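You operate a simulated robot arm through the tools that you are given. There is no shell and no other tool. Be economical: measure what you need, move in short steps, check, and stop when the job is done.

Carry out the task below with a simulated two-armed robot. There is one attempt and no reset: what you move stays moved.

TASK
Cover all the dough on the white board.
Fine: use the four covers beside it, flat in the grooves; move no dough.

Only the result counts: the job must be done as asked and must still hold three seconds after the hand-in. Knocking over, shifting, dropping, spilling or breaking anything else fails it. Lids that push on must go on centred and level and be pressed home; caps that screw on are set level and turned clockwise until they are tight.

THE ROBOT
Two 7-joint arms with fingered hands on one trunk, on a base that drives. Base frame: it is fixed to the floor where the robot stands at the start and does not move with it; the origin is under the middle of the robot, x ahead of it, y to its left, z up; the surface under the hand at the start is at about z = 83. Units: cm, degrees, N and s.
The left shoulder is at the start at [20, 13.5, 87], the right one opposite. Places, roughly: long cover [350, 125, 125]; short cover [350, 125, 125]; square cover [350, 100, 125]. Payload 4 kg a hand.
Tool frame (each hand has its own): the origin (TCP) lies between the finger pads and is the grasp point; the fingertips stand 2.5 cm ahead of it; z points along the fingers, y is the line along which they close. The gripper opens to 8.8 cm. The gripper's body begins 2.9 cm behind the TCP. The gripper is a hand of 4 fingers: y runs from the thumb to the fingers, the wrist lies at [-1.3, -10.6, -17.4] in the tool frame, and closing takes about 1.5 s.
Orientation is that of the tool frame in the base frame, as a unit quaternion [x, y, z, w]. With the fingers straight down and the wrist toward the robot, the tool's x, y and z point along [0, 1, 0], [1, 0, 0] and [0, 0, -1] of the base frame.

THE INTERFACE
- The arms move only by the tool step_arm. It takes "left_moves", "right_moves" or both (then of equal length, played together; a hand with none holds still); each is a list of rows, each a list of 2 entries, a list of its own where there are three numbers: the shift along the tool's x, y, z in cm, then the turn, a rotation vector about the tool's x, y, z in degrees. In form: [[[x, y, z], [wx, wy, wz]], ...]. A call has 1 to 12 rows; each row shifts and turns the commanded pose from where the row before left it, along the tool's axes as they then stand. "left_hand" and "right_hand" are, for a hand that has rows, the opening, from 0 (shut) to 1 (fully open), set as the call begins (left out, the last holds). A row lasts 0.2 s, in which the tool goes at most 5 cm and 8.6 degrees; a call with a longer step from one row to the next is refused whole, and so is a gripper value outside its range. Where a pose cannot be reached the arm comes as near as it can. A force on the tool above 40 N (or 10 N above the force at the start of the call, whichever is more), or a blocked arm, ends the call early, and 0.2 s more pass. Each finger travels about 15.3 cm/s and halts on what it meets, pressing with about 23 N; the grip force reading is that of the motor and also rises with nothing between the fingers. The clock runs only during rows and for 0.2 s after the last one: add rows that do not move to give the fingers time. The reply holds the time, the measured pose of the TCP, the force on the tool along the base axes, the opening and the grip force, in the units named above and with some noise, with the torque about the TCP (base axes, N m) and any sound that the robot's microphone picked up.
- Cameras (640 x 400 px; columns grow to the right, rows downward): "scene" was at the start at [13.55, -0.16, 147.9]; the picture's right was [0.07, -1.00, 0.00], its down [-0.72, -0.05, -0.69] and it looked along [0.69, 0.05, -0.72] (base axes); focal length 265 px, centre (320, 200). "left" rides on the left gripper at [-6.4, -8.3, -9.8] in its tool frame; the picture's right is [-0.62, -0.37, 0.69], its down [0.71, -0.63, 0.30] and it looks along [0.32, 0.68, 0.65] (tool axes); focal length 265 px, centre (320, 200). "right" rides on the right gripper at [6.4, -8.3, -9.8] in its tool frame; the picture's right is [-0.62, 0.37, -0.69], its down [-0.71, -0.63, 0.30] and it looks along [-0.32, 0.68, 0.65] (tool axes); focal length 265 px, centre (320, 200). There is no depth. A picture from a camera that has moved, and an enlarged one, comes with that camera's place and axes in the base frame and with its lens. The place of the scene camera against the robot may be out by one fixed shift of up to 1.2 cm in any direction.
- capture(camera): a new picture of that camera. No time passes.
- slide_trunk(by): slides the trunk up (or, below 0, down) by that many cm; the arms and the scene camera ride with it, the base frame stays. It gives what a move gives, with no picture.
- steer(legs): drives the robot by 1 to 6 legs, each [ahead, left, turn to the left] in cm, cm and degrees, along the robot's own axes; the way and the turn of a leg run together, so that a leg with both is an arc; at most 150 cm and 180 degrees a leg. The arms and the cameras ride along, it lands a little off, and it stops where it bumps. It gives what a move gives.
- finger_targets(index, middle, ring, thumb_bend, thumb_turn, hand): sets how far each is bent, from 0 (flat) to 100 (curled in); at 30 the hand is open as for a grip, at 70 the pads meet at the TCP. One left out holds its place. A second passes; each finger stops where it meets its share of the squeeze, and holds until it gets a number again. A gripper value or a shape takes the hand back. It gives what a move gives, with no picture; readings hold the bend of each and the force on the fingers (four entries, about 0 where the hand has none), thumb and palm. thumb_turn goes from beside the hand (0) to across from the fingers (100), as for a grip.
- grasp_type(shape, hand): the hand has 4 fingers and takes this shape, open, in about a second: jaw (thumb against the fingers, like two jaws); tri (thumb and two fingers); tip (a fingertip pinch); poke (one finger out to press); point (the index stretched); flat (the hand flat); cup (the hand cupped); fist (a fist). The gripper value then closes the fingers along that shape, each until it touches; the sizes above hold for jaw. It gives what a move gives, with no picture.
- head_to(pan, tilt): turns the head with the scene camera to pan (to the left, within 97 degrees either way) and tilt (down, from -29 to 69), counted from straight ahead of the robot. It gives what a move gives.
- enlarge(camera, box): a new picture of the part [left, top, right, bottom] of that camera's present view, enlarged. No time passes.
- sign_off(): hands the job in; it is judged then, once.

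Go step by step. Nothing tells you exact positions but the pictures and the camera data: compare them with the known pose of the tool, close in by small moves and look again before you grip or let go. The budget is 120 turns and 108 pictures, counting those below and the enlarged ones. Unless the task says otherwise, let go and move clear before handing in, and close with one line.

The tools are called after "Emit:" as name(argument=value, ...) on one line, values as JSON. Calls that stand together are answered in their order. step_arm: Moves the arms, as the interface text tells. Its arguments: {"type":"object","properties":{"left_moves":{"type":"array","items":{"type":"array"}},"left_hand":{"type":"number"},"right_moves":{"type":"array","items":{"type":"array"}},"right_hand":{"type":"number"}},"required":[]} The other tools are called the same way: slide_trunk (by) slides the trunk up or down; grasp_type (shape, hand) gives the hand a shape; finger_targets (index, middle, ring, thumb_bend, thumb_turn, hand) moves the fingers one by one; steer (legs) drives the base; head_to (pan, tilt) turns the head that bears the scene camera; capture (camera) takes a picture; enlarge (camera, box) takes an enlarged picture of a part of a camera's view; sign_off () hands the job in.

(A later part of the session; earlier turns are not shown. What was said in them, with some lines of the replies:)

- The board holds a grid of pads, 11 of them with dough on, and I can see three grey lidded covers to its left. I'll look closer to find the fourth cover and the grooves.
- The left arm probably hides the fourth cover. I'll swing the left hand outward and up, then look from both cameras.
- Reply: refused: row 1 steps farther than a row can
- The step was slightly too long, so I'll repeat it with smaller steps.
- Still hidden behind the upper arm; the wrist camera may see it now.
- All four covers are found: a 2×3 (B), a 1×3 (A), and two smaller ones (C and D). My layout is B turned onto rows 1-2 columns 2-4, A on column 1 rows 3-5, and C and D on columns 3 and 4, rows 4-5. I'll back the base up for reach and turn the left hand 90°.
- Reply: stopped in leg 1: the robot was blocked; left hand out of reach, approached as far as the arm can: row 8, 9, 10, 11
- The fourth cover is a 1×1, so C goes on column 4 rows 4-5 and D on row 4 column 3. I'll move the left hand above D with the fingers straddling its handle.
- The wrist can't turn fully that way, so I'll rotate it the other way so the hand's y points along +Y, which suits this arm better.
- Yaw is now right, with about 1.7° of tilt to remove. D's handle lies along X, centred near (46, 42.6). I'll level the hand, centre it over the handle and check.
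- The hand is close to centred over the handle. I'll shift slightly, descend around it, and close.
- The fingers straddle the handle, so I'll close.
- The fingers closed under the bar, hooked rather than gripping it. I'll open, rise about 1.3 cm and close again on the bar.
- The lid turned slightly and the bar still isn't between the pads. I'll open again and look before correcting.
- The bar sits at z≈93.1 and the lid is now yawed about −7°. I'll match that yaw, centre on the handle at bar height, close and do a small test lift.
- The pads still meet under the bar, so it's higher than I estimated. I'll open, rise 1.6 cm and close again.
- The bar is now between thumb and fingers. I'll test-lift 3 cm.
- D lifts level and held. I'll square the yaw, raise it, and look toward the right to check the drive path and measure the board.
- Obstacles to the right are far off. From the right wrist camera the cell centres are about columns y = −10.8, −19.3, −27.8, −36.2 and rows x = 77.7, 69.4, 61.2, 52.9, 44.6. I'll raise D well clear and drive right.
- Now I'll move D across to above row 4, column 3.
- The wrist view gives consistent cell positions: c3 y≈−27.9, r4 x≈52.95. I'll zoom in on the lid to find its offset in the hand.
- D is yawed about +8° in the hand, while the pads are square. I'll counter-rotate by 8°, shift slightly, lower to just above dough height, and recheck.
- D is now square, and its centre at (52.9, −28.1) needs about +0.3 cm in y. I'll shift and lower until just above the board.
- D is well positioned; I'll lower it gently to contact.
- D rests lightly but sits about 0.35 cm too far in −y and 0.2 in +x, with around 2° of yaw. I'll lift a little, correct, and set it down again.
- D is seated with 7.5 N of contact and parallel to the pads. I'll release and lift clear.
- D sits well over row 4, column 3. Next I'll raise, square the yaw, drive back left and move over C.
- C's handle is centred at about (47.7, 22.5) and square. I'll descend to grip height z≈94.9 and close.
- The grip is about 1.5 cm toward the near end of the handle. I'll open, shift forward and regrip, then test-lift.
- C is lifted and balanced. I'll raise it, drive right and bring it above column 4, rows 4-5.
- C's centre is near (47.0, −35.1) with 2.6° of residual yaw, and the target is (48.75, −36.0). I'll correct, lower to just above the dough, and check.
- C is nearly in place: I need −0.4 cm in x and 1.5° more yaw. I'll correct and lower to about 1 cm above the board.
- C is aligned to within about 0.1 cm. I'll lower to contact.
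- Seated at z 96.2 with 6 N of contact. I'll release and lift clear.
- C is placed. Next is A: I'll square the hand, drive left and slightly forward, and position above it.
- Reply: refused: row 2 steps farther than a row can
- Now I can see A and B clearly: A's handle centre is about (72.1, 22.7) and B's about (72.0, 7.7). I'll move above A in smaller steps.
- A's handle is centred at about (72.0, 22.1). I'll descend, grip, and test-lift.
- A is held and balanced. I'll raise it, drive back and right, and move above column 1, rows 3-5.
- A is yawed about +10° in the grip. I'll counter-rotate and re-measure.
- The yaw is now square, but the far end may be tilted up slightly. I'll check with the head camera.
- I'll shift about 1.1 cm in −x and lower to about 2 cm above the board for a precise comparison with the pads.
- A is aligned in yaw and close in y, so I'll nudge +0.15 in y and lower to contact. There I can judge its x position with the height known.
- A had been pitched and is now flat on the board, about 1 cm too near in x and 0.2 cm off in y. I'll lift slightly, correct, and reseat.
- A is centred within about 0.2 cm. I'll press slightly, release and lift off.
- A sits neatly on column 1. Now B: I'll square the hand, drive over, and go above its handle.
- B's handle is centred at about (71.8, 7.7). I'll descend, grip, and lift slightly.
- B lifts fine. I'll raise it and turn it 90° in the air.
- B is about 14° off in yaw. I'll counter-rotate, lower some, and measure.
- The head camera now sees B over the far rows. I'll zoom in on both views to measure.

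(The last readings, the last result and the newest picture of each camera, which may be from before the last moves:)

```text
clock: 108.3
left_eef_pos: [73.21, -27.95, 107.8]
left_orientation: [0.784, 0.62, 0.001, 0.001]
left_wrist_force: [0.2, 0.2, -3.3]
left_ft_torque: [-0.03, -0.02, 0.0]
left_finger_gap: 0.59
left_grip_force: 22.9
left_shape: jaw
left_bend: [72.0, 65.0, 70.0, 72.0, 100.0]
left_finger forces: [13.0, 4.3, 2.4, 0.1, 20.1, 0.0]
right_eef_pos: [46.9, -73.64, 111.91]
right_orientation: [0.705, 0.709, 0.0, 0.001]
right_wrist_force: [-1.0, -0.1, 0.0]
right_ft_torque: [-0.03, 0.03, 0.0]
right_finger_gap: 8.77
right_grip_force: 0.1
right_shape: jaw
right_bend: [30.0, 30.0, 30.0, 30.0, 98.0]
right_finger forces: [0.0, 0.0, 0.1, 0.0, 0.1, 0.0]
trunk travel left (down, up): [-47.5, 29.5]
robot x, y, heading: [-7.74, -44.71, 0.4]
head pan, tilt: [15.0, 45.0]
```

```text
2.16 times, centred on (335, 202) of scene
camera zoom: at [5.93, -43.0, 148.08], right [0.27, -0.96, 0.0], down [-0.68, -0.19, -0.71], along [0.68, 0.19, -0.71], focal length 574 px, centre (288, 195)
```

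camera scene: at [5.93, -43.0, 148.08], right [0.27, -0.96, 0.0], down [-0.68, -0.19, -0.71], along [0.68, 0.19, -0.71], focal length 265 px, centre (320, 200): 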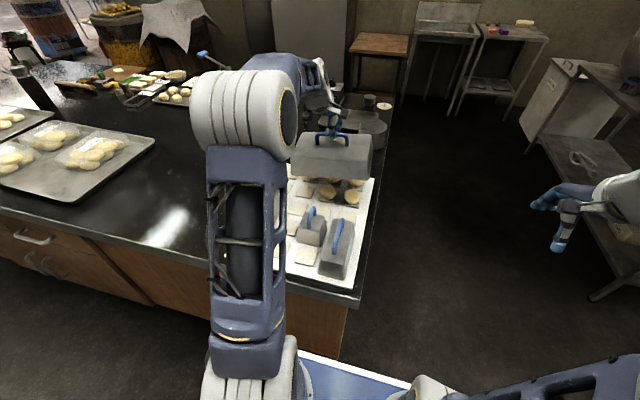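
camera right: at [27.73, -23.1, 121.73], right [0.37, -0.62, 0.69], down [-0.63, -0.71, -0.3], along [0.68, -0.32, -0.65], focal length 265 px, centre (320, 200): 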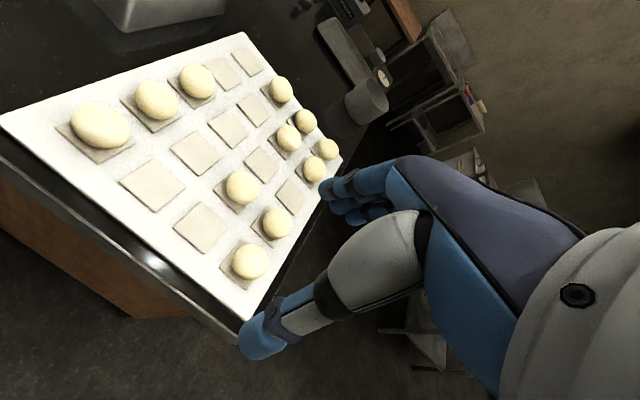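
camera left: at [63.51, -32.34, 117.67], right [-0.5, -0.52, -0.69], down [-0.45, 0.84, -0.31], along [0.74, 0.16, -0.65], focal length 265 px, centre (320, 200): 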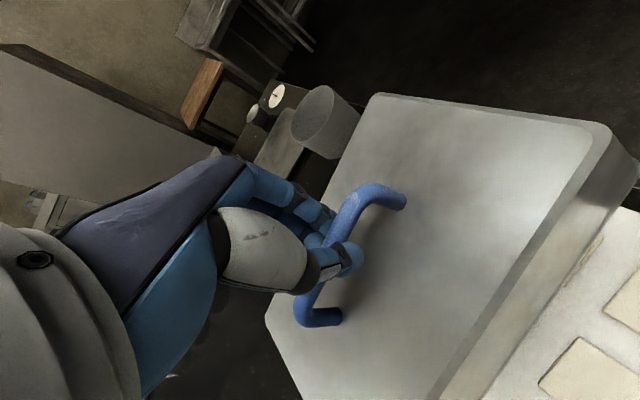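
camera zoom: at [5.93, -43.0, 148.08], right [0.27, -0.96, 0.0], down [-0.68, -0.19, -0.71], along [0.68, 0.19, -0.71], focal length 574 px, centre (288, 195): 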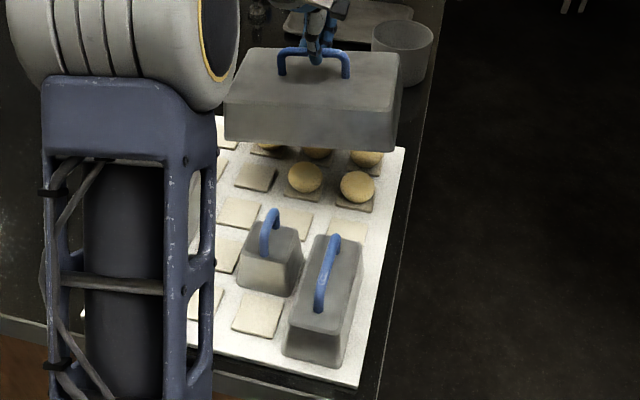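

B is pitched about 6° with its right end up, plus about 2.4° of yaw. I'll roll the hand to level it and check again.

Emit:
step_arm(left_moves=[[[0, 0, 0], [0.7, 2.9, 0]], [[0, 0, 0], [0.7, 2.9, 0]], [[0, 0, 0], [0, 0, 2.4]], [[0, 0, 0], [0, 0, 0]], [[0, 0, 0], [0, 0, 0]]])

Emit:
enlarge(camera="left", box=[400, 120, 640, 400])

Emit:
enlarge(camera="scene", box=[285, 110, 405, 195])

```text
clock: 109.5
left_eef_pos: [73.12, -27.98, 107.79]
left_orientation: [0.796, 0.603, 0.032, -0.041]
left_wrist_force: [0.2, -0.6, -3.4]
left_ft_torque: [-0.03, 0.02, -0.01]
left_finger_gap: 0.59
left_grip_force: 23.0
left_shape: jaw
left_bend: [72.0, 65.0, 70.0, 72.0, 100.0]
left_finger forces: [12.7, 4.3, 2.2, 0.1, 20.2, 0.1]
right_eef_pos: [46.91, -73.59, 111.84]
right_orientation: [0.705, 0.71, 0.0, 0.0]
right_wrist_force: [0.2, -0.3, -1.1]
right_ft_torque: [-0.01, -0.02, -0.04]
right_finger_gap: 8.78
right_grip_force: 0.0
right_shape: jaw
right_bend: [30.0, 30.0, 30.0, 30.0, 98.0]
right_finger forces: [0.0, 0.0, 0.1, 0.1, 0.1, 0.0]
trunk travel left (down, up): [-47.5, 29.5]
robot x, y, heading: [-7.02, -44.11, 0.5]
head pan, tilt: [15.0, 45.0]
```

```text
1.43 times, centred on (520, 260) of left
camera zoom: at [63.3, -32.95, 117.28], right [-0.52, -0.42, -0.74], down [-0.41, 0.89, -0.21], along [0.75, 0.19, -0.64], focal length 379 px, centre (34, 114)
```

zoom: 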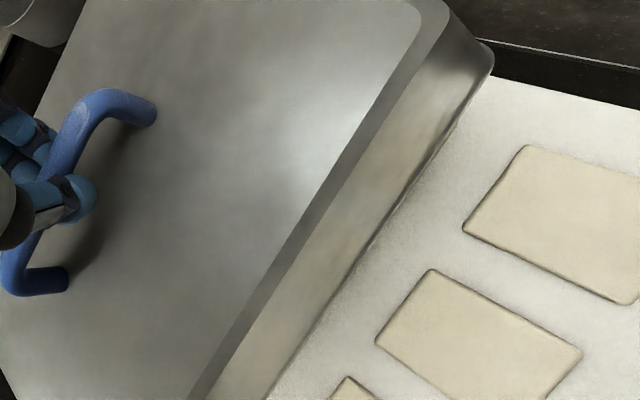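

```text
4.71 times, centred on (345, 152) of scene
camera zoom: at [5.93, -43.01, 148.07], right [0.27, -0.96, 0.0], down [-0.68, -0.19, -0.71], along [0.68, 0.19, -0.71], focal length 1248 px, centre (202, 424)
```

zoom: 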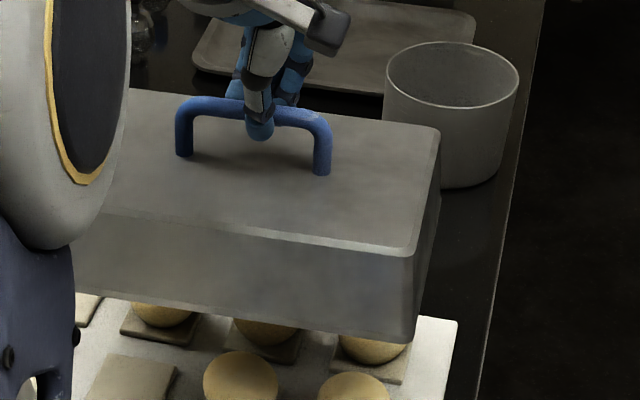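

B is now nearly level. I'll shift (+0.5, −0.6), trim yaw by 1.5°, and lower to just above the dough.

Emit:
step_arm(left_moves=[[[-0.44, 0.64, 0], [0, 0, 1.5]], [[-0.2, 0.06, 2], [0, 0, 0]], [[-0.2, 0.06, 2], [0, 0, 0]], [[-0.15, 0.04, 1.5], [0, 0, 0]], [[0, 0, 0], [0, 0, 0]]])

Emit:
enlarge(camera="left", box=[400, 120, 640, 400])

Emit:
enlarge(camera="scene", box=[285, 120, 405, 205])

```text
clock: 110.7
left_eef_pos: [73.57, -28.56, 102.09]
left_orientation: [0.804, 0.592, 0.031, -0.042]
left_wrist_force: [0.0, 0.4, -4.2]
left_ft_torque: [0.0, 0.02, 0.02]
left_finger_gap: 0.59
left_grip_force: 23.1
left_shape: jaw
left_bend: [72.0, 65.0, 70.0, 72.0, 100.0]
left_finger forces: [12.8, 4.3, 2.3, 0.0, 20.2, 0.1]
right_eef_pos: [46.88, -73.51, 111.9]
right_orientation: [0.704, 0.71, 0.001, 0.0]
right_wrist_force: [-0.5, 0.2, 0.7]
right_ft_torque: [0.0, 0.0, 0.02]
right_finger_gap: 8.75
right_grip_force: 0.1
right_shape: jaw
right_bend: [30.0, 30.0, 30.0, 30.0, 98.0]
right_finger forces: [0.0, 0.0, 0.1, 0.0, 0.1, 0.0]
trunk travel left (down, up): [-47.5, 29.5]
robot x, y, heading: [-7.3, -44.08, 0.4]
head pan, tilt: [15.0, 45.0]
```

```text
1.43 times, centred on (520, 260) of left
camera zoom: at [63.66, -33.24, 111.66], right [-0.53, -0.41, -0.74], down [-0.39, 0.9, -0.21], along [0.75, 0.17, -0.64], focal length 379 px, centre (34, 114)
```

zoom: 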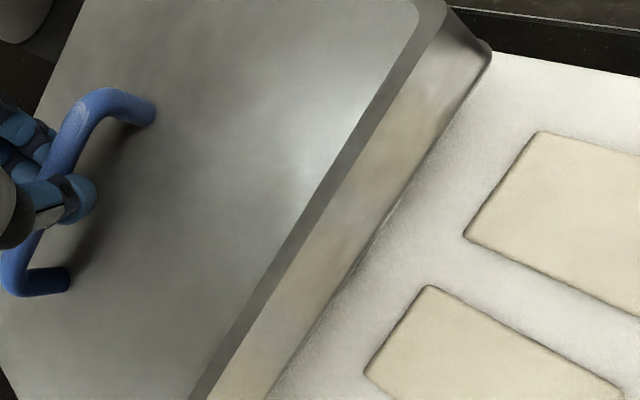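

```text
4.71 times, centred on (345, 162) of scene
camera zoom: at [5.93, -43.01, 148.08], right [0.27, -0.96, 0.0], down [-0.68, -0.19, -0.71], along [0.68, 0.19, -0.71], focal length 1248 px, centre (202, 376)
```

zoom: 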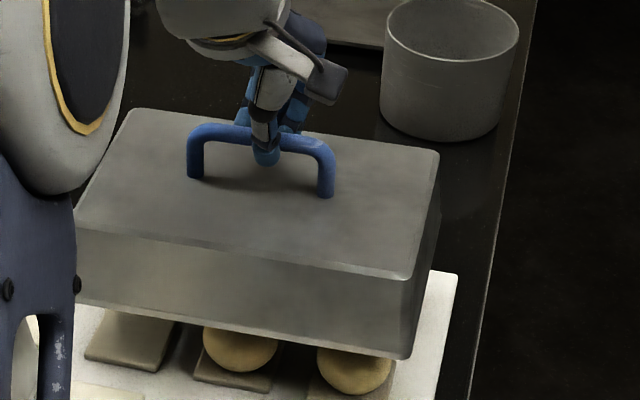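

B is square, level and within about 0.1 cm of target. I'll lower straight down to about 1 cm above the board.

Emit:
step_arm(left_moves=[[[-0.15, 0.04, 1.5], [0, 0, 0]], [[-0.15, 0.04, 1.5], [0, 0, 0]], [[-0.13, 0.04, 1.3], [0, 0, 0]], [[-0.07, 0.02, 0.7], [0, 0, 0]], [[0, 0, 0], [0, 0, 0]]])

Emit:
enlarge(camera="left", box=[400, 120, 640, 400])

Emit:
enlarge(camera="scene", box=[285, 120, 405, 205])

```text
clock: 111.9
left_eef_pos: [73.53, -28.47, 97.19]
left_orientation: [0.804, 0.593, 0.031, -0.041]
left_wrist_force: [-0.1, -0.7, -3.6]
left_ft_torque: [-0.01, 0.0, 0.0]
left_finger_gap: 0.59
left_grip_force: 22.9
left_shape: jaw
left_bend: [72.0, 65.0, 70.0, 72.0, 100.0]
left_finger forces: [12.8, 4.3, 2.3, 0.0, 20.0, 0.0]
right_eef_pos: [46.98, -73.6, 111.82]
right_orientation: [0.705, 0.709, 0.001, 0.0]
right_wrist_force: [1.1, -0.4, 0.4]
right_ft_torque: [0.0, 0.01, -0.02]
right_finger_gap: 8.79
right_grip_force: 0.0
right_shape: jaw
right_bend: [30.0, 30.0, 30.0, 30.0, 98.0]
right_finger forces: [0.0, 0.0, 0.0, 0.0, 0.0, 0.1]
trunk travel left (down, up): [-47.5, 29.5]
robot x, y, heading: [-7.42, -44.3, 0.7]
head pan, tilt: [15.0, 45.0]
```

```text
1.43 times, centred on (520, 260) of left
camera zoom: at [63.61, -33.24, 106.75], right [-0.53, -0.41, -0.74], down [-0.39, 0.9, -0.21], along [0.75, 0.17, -0.64], focal length 379 px, centre (34, 114)
```

zoom: 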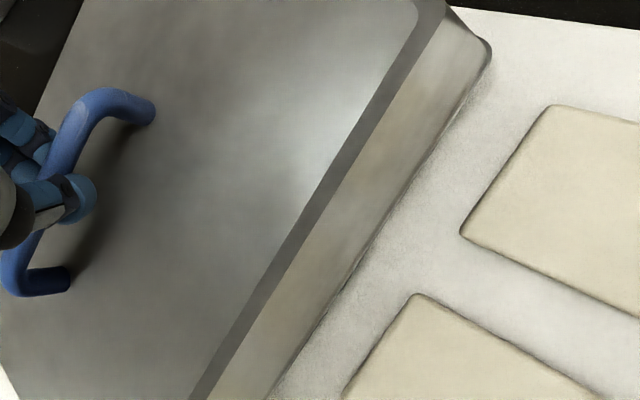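

```text
4.71 times, centred on (345, 162) of scene
camera zoom: at [5.93, -43.01, 148.07], right [0.27, -0.96, 0.0], down [-0.68, -0.19, -0.71], along [0.68, 0.19, -0.71], focal length 1248 px, centre (202, 376)
```

zoom: 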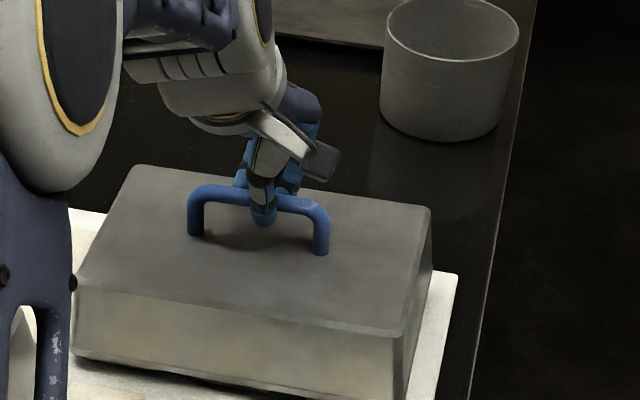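

Still aligned. I'll lower to contact.

Emit:
step_arm(left_moves=[[[-0.05, 0.01, 0.5], [0, 0, 0]], [[-0.03, 0.01, 0.3], [0, 0, 0]], [[-0.03, 0.01, 0.3], [0, 0, 0]], [[0, 0, 0.2], [0, 0, 0]], [[0, 0, 0], [0, 0, 0]]])

Emit:
enlarge(camera="left", box=[400, 120, 640, 400])

Emit:
enlarge(camera="scene", box=[285, 140, 405, 225])

```text
clock: 113.1
left_eef_pos: [73.41, -28.45, 95.77]
left_orientation: [0.804, 0.592, 0.031, -0.042]
left_wrist_force: [1.0, -0.3, -3.2]
left_ft_torque: [-0.03, -0.02, -0.01]
left_finger_gap: 0.55
left_grip_force: 22.9
left_shape: jaw
left_bend: [72.0, 65.0, 70.0, 72.0, 100.0]
left_finger forces: [12.9, 4.2, 2.4, 0.0, 19.9, 0.0]
right_eef_pos: [46.8, -73.64, 111.85]
right_orientation: [0.705, 0.709, 0.001, 0.0]
right_wrist_force: [-0.1, 0.2, -0.2]
right_ft_torque: [0.0, 0.01, 0.01]
right_finger_gap: 8.79
right_grip_force: 0.1
right_shape: jaw
right_bend: [30.0, 30.0, 30.0, 30.0, 98.0]
right_finger forces: [0.0, 0.1, 0.1, 0.0, 0.0, 0.0]
trunk travel left (down, up): [-47.5, 29.5]
robot x, y, heading: [-7.63, -44.32, 0.4]
head pan, tilt: [15.0, 45.0]
```

```text
1.43 times, centred on (520, 260) of left
camera zoom: at [63.65, -33.25, 105.36], right [-0.53, -0.41, -0.74], down [-0.39, 0.9, -0.21], along [0.75, 0.17, -0.64], focal length 379 px, centre (34, 114)
```

zoom: 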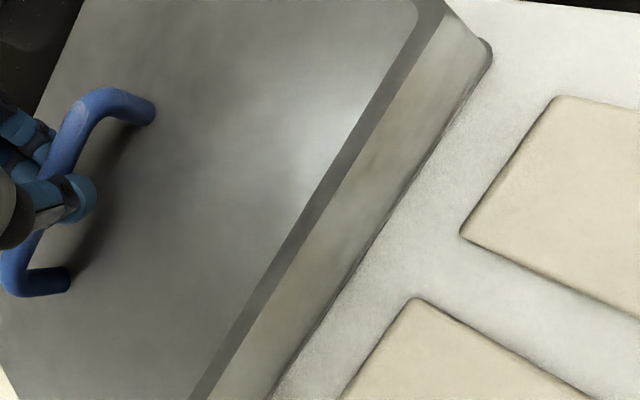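

```text
4.71 times, centred on (345, 182) of scene
camera zoom: at [5.93, -43.01, 148.07], right [0.27, -0.96, 0.0], down [-0.68, -0.19, -0.71], along [0.68, 0.19, -0.71], focal length 1248 px, centre (202, 282)
```

zoom: 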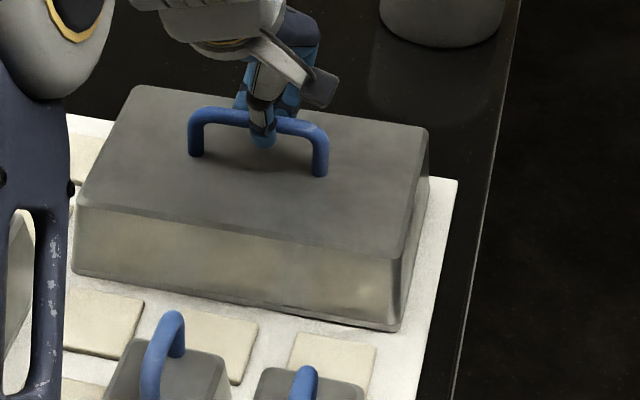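

No contact yet, so I'll lower further in small steps.

Emit:
step_arm(left_moves=[[[-0.02, 0, 0.2], [0, 0, 0]], [[-0.02, 0, 0.2], [0, 0, 0]], [[-0.01, 0, 0.15], [0, 0, 0]], [[0, 0, 0], [0, 0, 0]]])

Emit:
enlarge(camera="left", box=[400, 120, 640, 400])

```text
clock: 114.1
left_eef_pos: [73.52, -28.52, 95.31]
left_orientation: [0.803, 0.593, 0.033, -0.042]
left_wrist_force: [-2.7, -0.8, 8.1]
left_ft_torque: [0.06, 0.03, -0.04]
left_finger_gap: 0.68
left_grip_force: 22.9
left_shape: jaw
left_bend: [72.0, 72.0, 70.0, 74.0, 100.0]
left_finger forces: [10.0, 3.3, 3.0, 0.1, 18.1, 0.0]
right_eef_pos: [46.92, -73.63, 111.93]
right_orientation: [0.705, 0.709, 0.0, 0.0]
right_wrist_force: [-0.2, 0.2, 0.0]
right_ft_torque: [-0.02, 0.02, -0.05]
right_finger_gap: 8.78
right_grip_force: 0.0
right_shape: jaw
right_bend: [30.0, 30.0, 30.0, 30.0, 98.0]
right_finger forces: [0.0, 0.0, 0.0, 0.0, 0.1, 0.0]
trunk travel left (down, up): [-47.5, 29.5]
robot x, y, heading: [-7.12, -44.55, 0.3]
head pan, tilt: [15.0, 45.0]
```

```text
1.43 times, centred on (520, 260) of left
camera zoom: at [63.65, -33.23, 104.87], right [-0.53, -0.41, -0.74], down [-0.39, 0.9, -0.21], along [0.75, 0.17, -0.64], focal length 379 px, centre (34, 114)
```

zoom: 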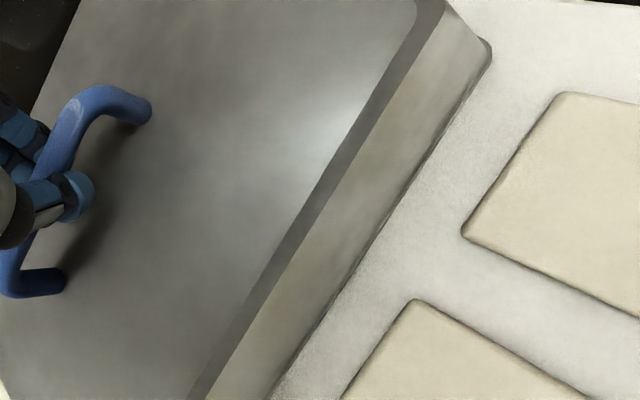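

B is down with 8 N of contact and well centred. I'll release, retreat, and look.

Emit:
step_arm(left_moves=[[[0, 0, 0], [0, 0, 0]], [[0, 0, 0], [0, 0, 0]], [[0, 0, 0], [0, 0, 0]], [[0, 0, 0], [0, 0, 0]], [[0, 0, 0], [0, 0, 0]], [[0, 0, 0], [0, 0, 0]], [[0, 0, -2], [0, 0, 0]], [[0, 0, -4], [0, 0, 0]], [[0, 0, -4], [0, 0, 0]], [[0, 0, -4], [0, 0, 0]], [[0, 0, -4], [0, 0, 0]], [[0, 0, 0], [0, 0, 0]]], left_hand=1)

Emit:
steer(legs=[[-8, 25, 0]])

Emit:
head_to(pan=-15, tilt=45)

Emit:
capture(camera="scene")

```text
clock: 116.7
left_eef_pos: [73.67, -30.26, 113.16]
left_orientation: [0.804, 0.593, 0.031, -0.041]
left_wrist_force: [0.5, -0.1, 0.1]
left_ft_torque: [0.0, 0.01, 0.01]
left_finger_gap: 8.76
left_grip_force: 0.1
left_shape: jaw
left_bend: [30.0, 30.0, 30.0, 30.0, 98.0]
left_finger forces: [0.0, 0.0, 0.1, 0.0, 0.0, 0.1]
right_eef_pos: [46.8, -73.71, 111.81]
right_orientation: [0.705, 0.709, 0.0, 0.001]
right_wrist_force: [-0.4, 0.1, 0.7]
right_ft_torque: [-0.04, -0.02, 0.0]
right_finger_gap: 8.79
right_grip_force: 0.0
right_shape: jaw
right_bend: [30.0, 30.0, 30.0, 30.0, 98.0]
right_finger forces: [0.1, 0.0, 0.1, 0.0, 0.1, 0.0]
trunk travel left (down, up): [-47.5, 29.5]
robot x, y, heading: [-7.46, -44.2, 0.5]
head pan, tilt: [15.0, 45.0]
```

```text
clock: 118.5
left_eef_pos: [65.44, -5.39, 113.05]
left_orientation: [0.805, 0.591, 0.032, -0.042]
left_wrist_force: [0.5, 0.6, -1.0]
left_ft_torque: [0.01, -0.02, -0.03]
left_finger_gap: 8.75
left_grip_force: 0.1
left_shape: jaw
left_bend: [30.0, 30.0, 30.0, 30.0, 98.0]
left_finger forces: [0.1, 0.0, 0.0, 0.0, 0.1, 0.0]
right_eef_pos: [38.41, -48.63, 111.85]
right_orientation: [0.706, 0.708, 0.0, -0.001]
right_wrist_force: [-0.1, -0.5, 0.6]
right_ft_torque: [-0.02, 0.0, -0.01]
right_finger_gap: 8.76
right_grip_force: 0.1
right_shape: jaw
right_bend: [30.0, 30.0, 30.0, 30.0, 98.0]
right_finger forces: [0.0, 0.0, 0.0, 0.1, 0.0, 0.0]
trunk travel left (down, up): [-47.5, 29.5]
robot x, y, heading: [-15.31, -19.06, 0.5]
head pan, tilt: [15.0, 45.0]
```

```text
clock: 119.5
left_eef_pos: [65.43, -5.34, 113.04]
left_orientation: [0.805, 0.591, 0.031, -0.041]
left_wrist_force: [-1.1, 0.5, 0.4]
left_ft_torque: [0.03, 0.01, 0.01]
left_finger_gap: 8.75
left_grip_force: 0.0
left_shape: jaw
left_bend: [30.0, 30.0, 30.0, 30.0, 98.0]
left_finger forces: [0.1, 0.1, 0.0, 0.1, 0.0, 0.0]
right_eef_pos: [38.6, -48.6, 111.83]
right_orientation: [0.706, 0.708, 0.0, 0.0]
right_wrist_force: [0.2, -0.9, 0.1]
right_ft_torque: [-0.02, -0.01, -0.04]
right_finger_gap: 8.75
right_grip_force: 0.0
right_shape: jaw
right_bend: [30.0, 30.0, 30.0, 30.0, 98.0]
right_finger forces: [0.1, 0.1, 0.0, 0.1, 0.0, 0.1]
trunk travel left (down, up): [-47.5, 29.5]
robot x, y, heading: [-15.63, -19.12, -0.1]
head pan, tilt: [-15.0, 45.0]
```

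```text
30 pictures are left
camera scene: at [-2.28, -22.07, 148.08], right [-0.25, -0.97, 0.0], down [-0.68, 0.18, -0.71], along [0.68, -0.18, -0.71], focal length 265 px, centre (320, 200)
```

scene: 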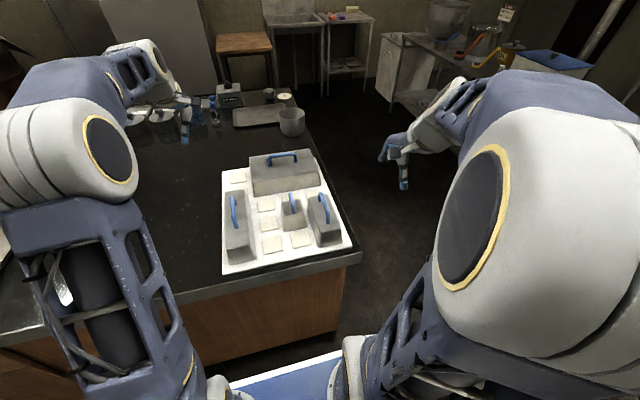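

Everything is in view; I'll zoom in to check that all covers are flat and no dough shows.

Emit:
enlarge(camera="scene", box=[210, 140, 360, 280])

Emit:
capture(camera="right")

```text
2.86 times, centred on (285, 210) of scene
camera zoom: at [-2.28, -22.07, 148.08], right [-0.25, -0.97, 0.0], down [-0.68, 0.18, -0.71], along [0.68, -0.18, -0.71], focal length 758 px, centre (420, 171)
```

zoom: 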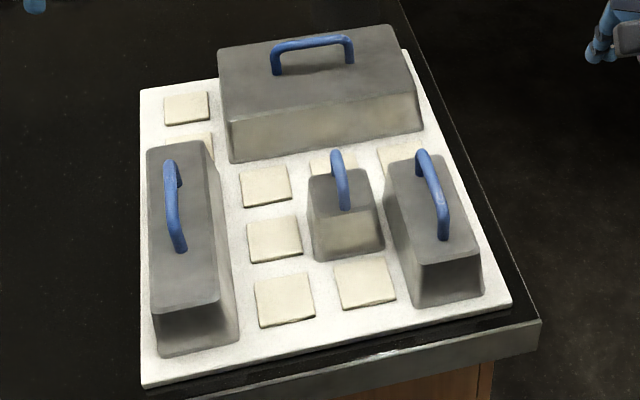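

```text
28 pictures are left
camera right: at [30.15, -42.22, 121.73], right [0.37, -0.62, 0.69], down [-0.63, -0.72, -0.3], along [0.69, -0.32, -0.65], focal length 265 px, centre (320, 200)
```

right: 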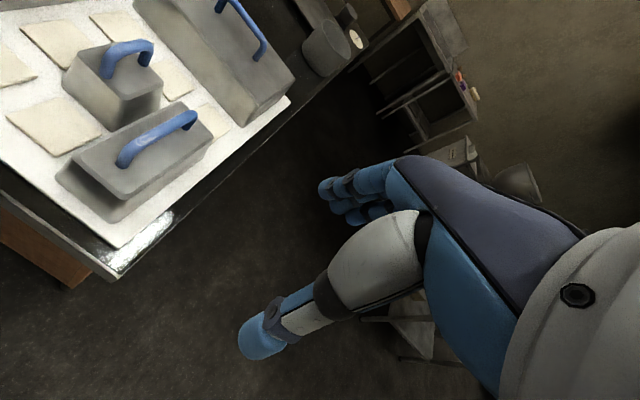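

All 11 dough pieces are covered: all four covers lie flat and square on the pads, no dough shows, and both hands are clear. I'm handing in.

Emit:
sign_off()

```text
The job is handed in.
```

All 11 dough pieces on the white board are covered by the four covers. Each one sits flat and square in the final picture, and I saw no dough move.
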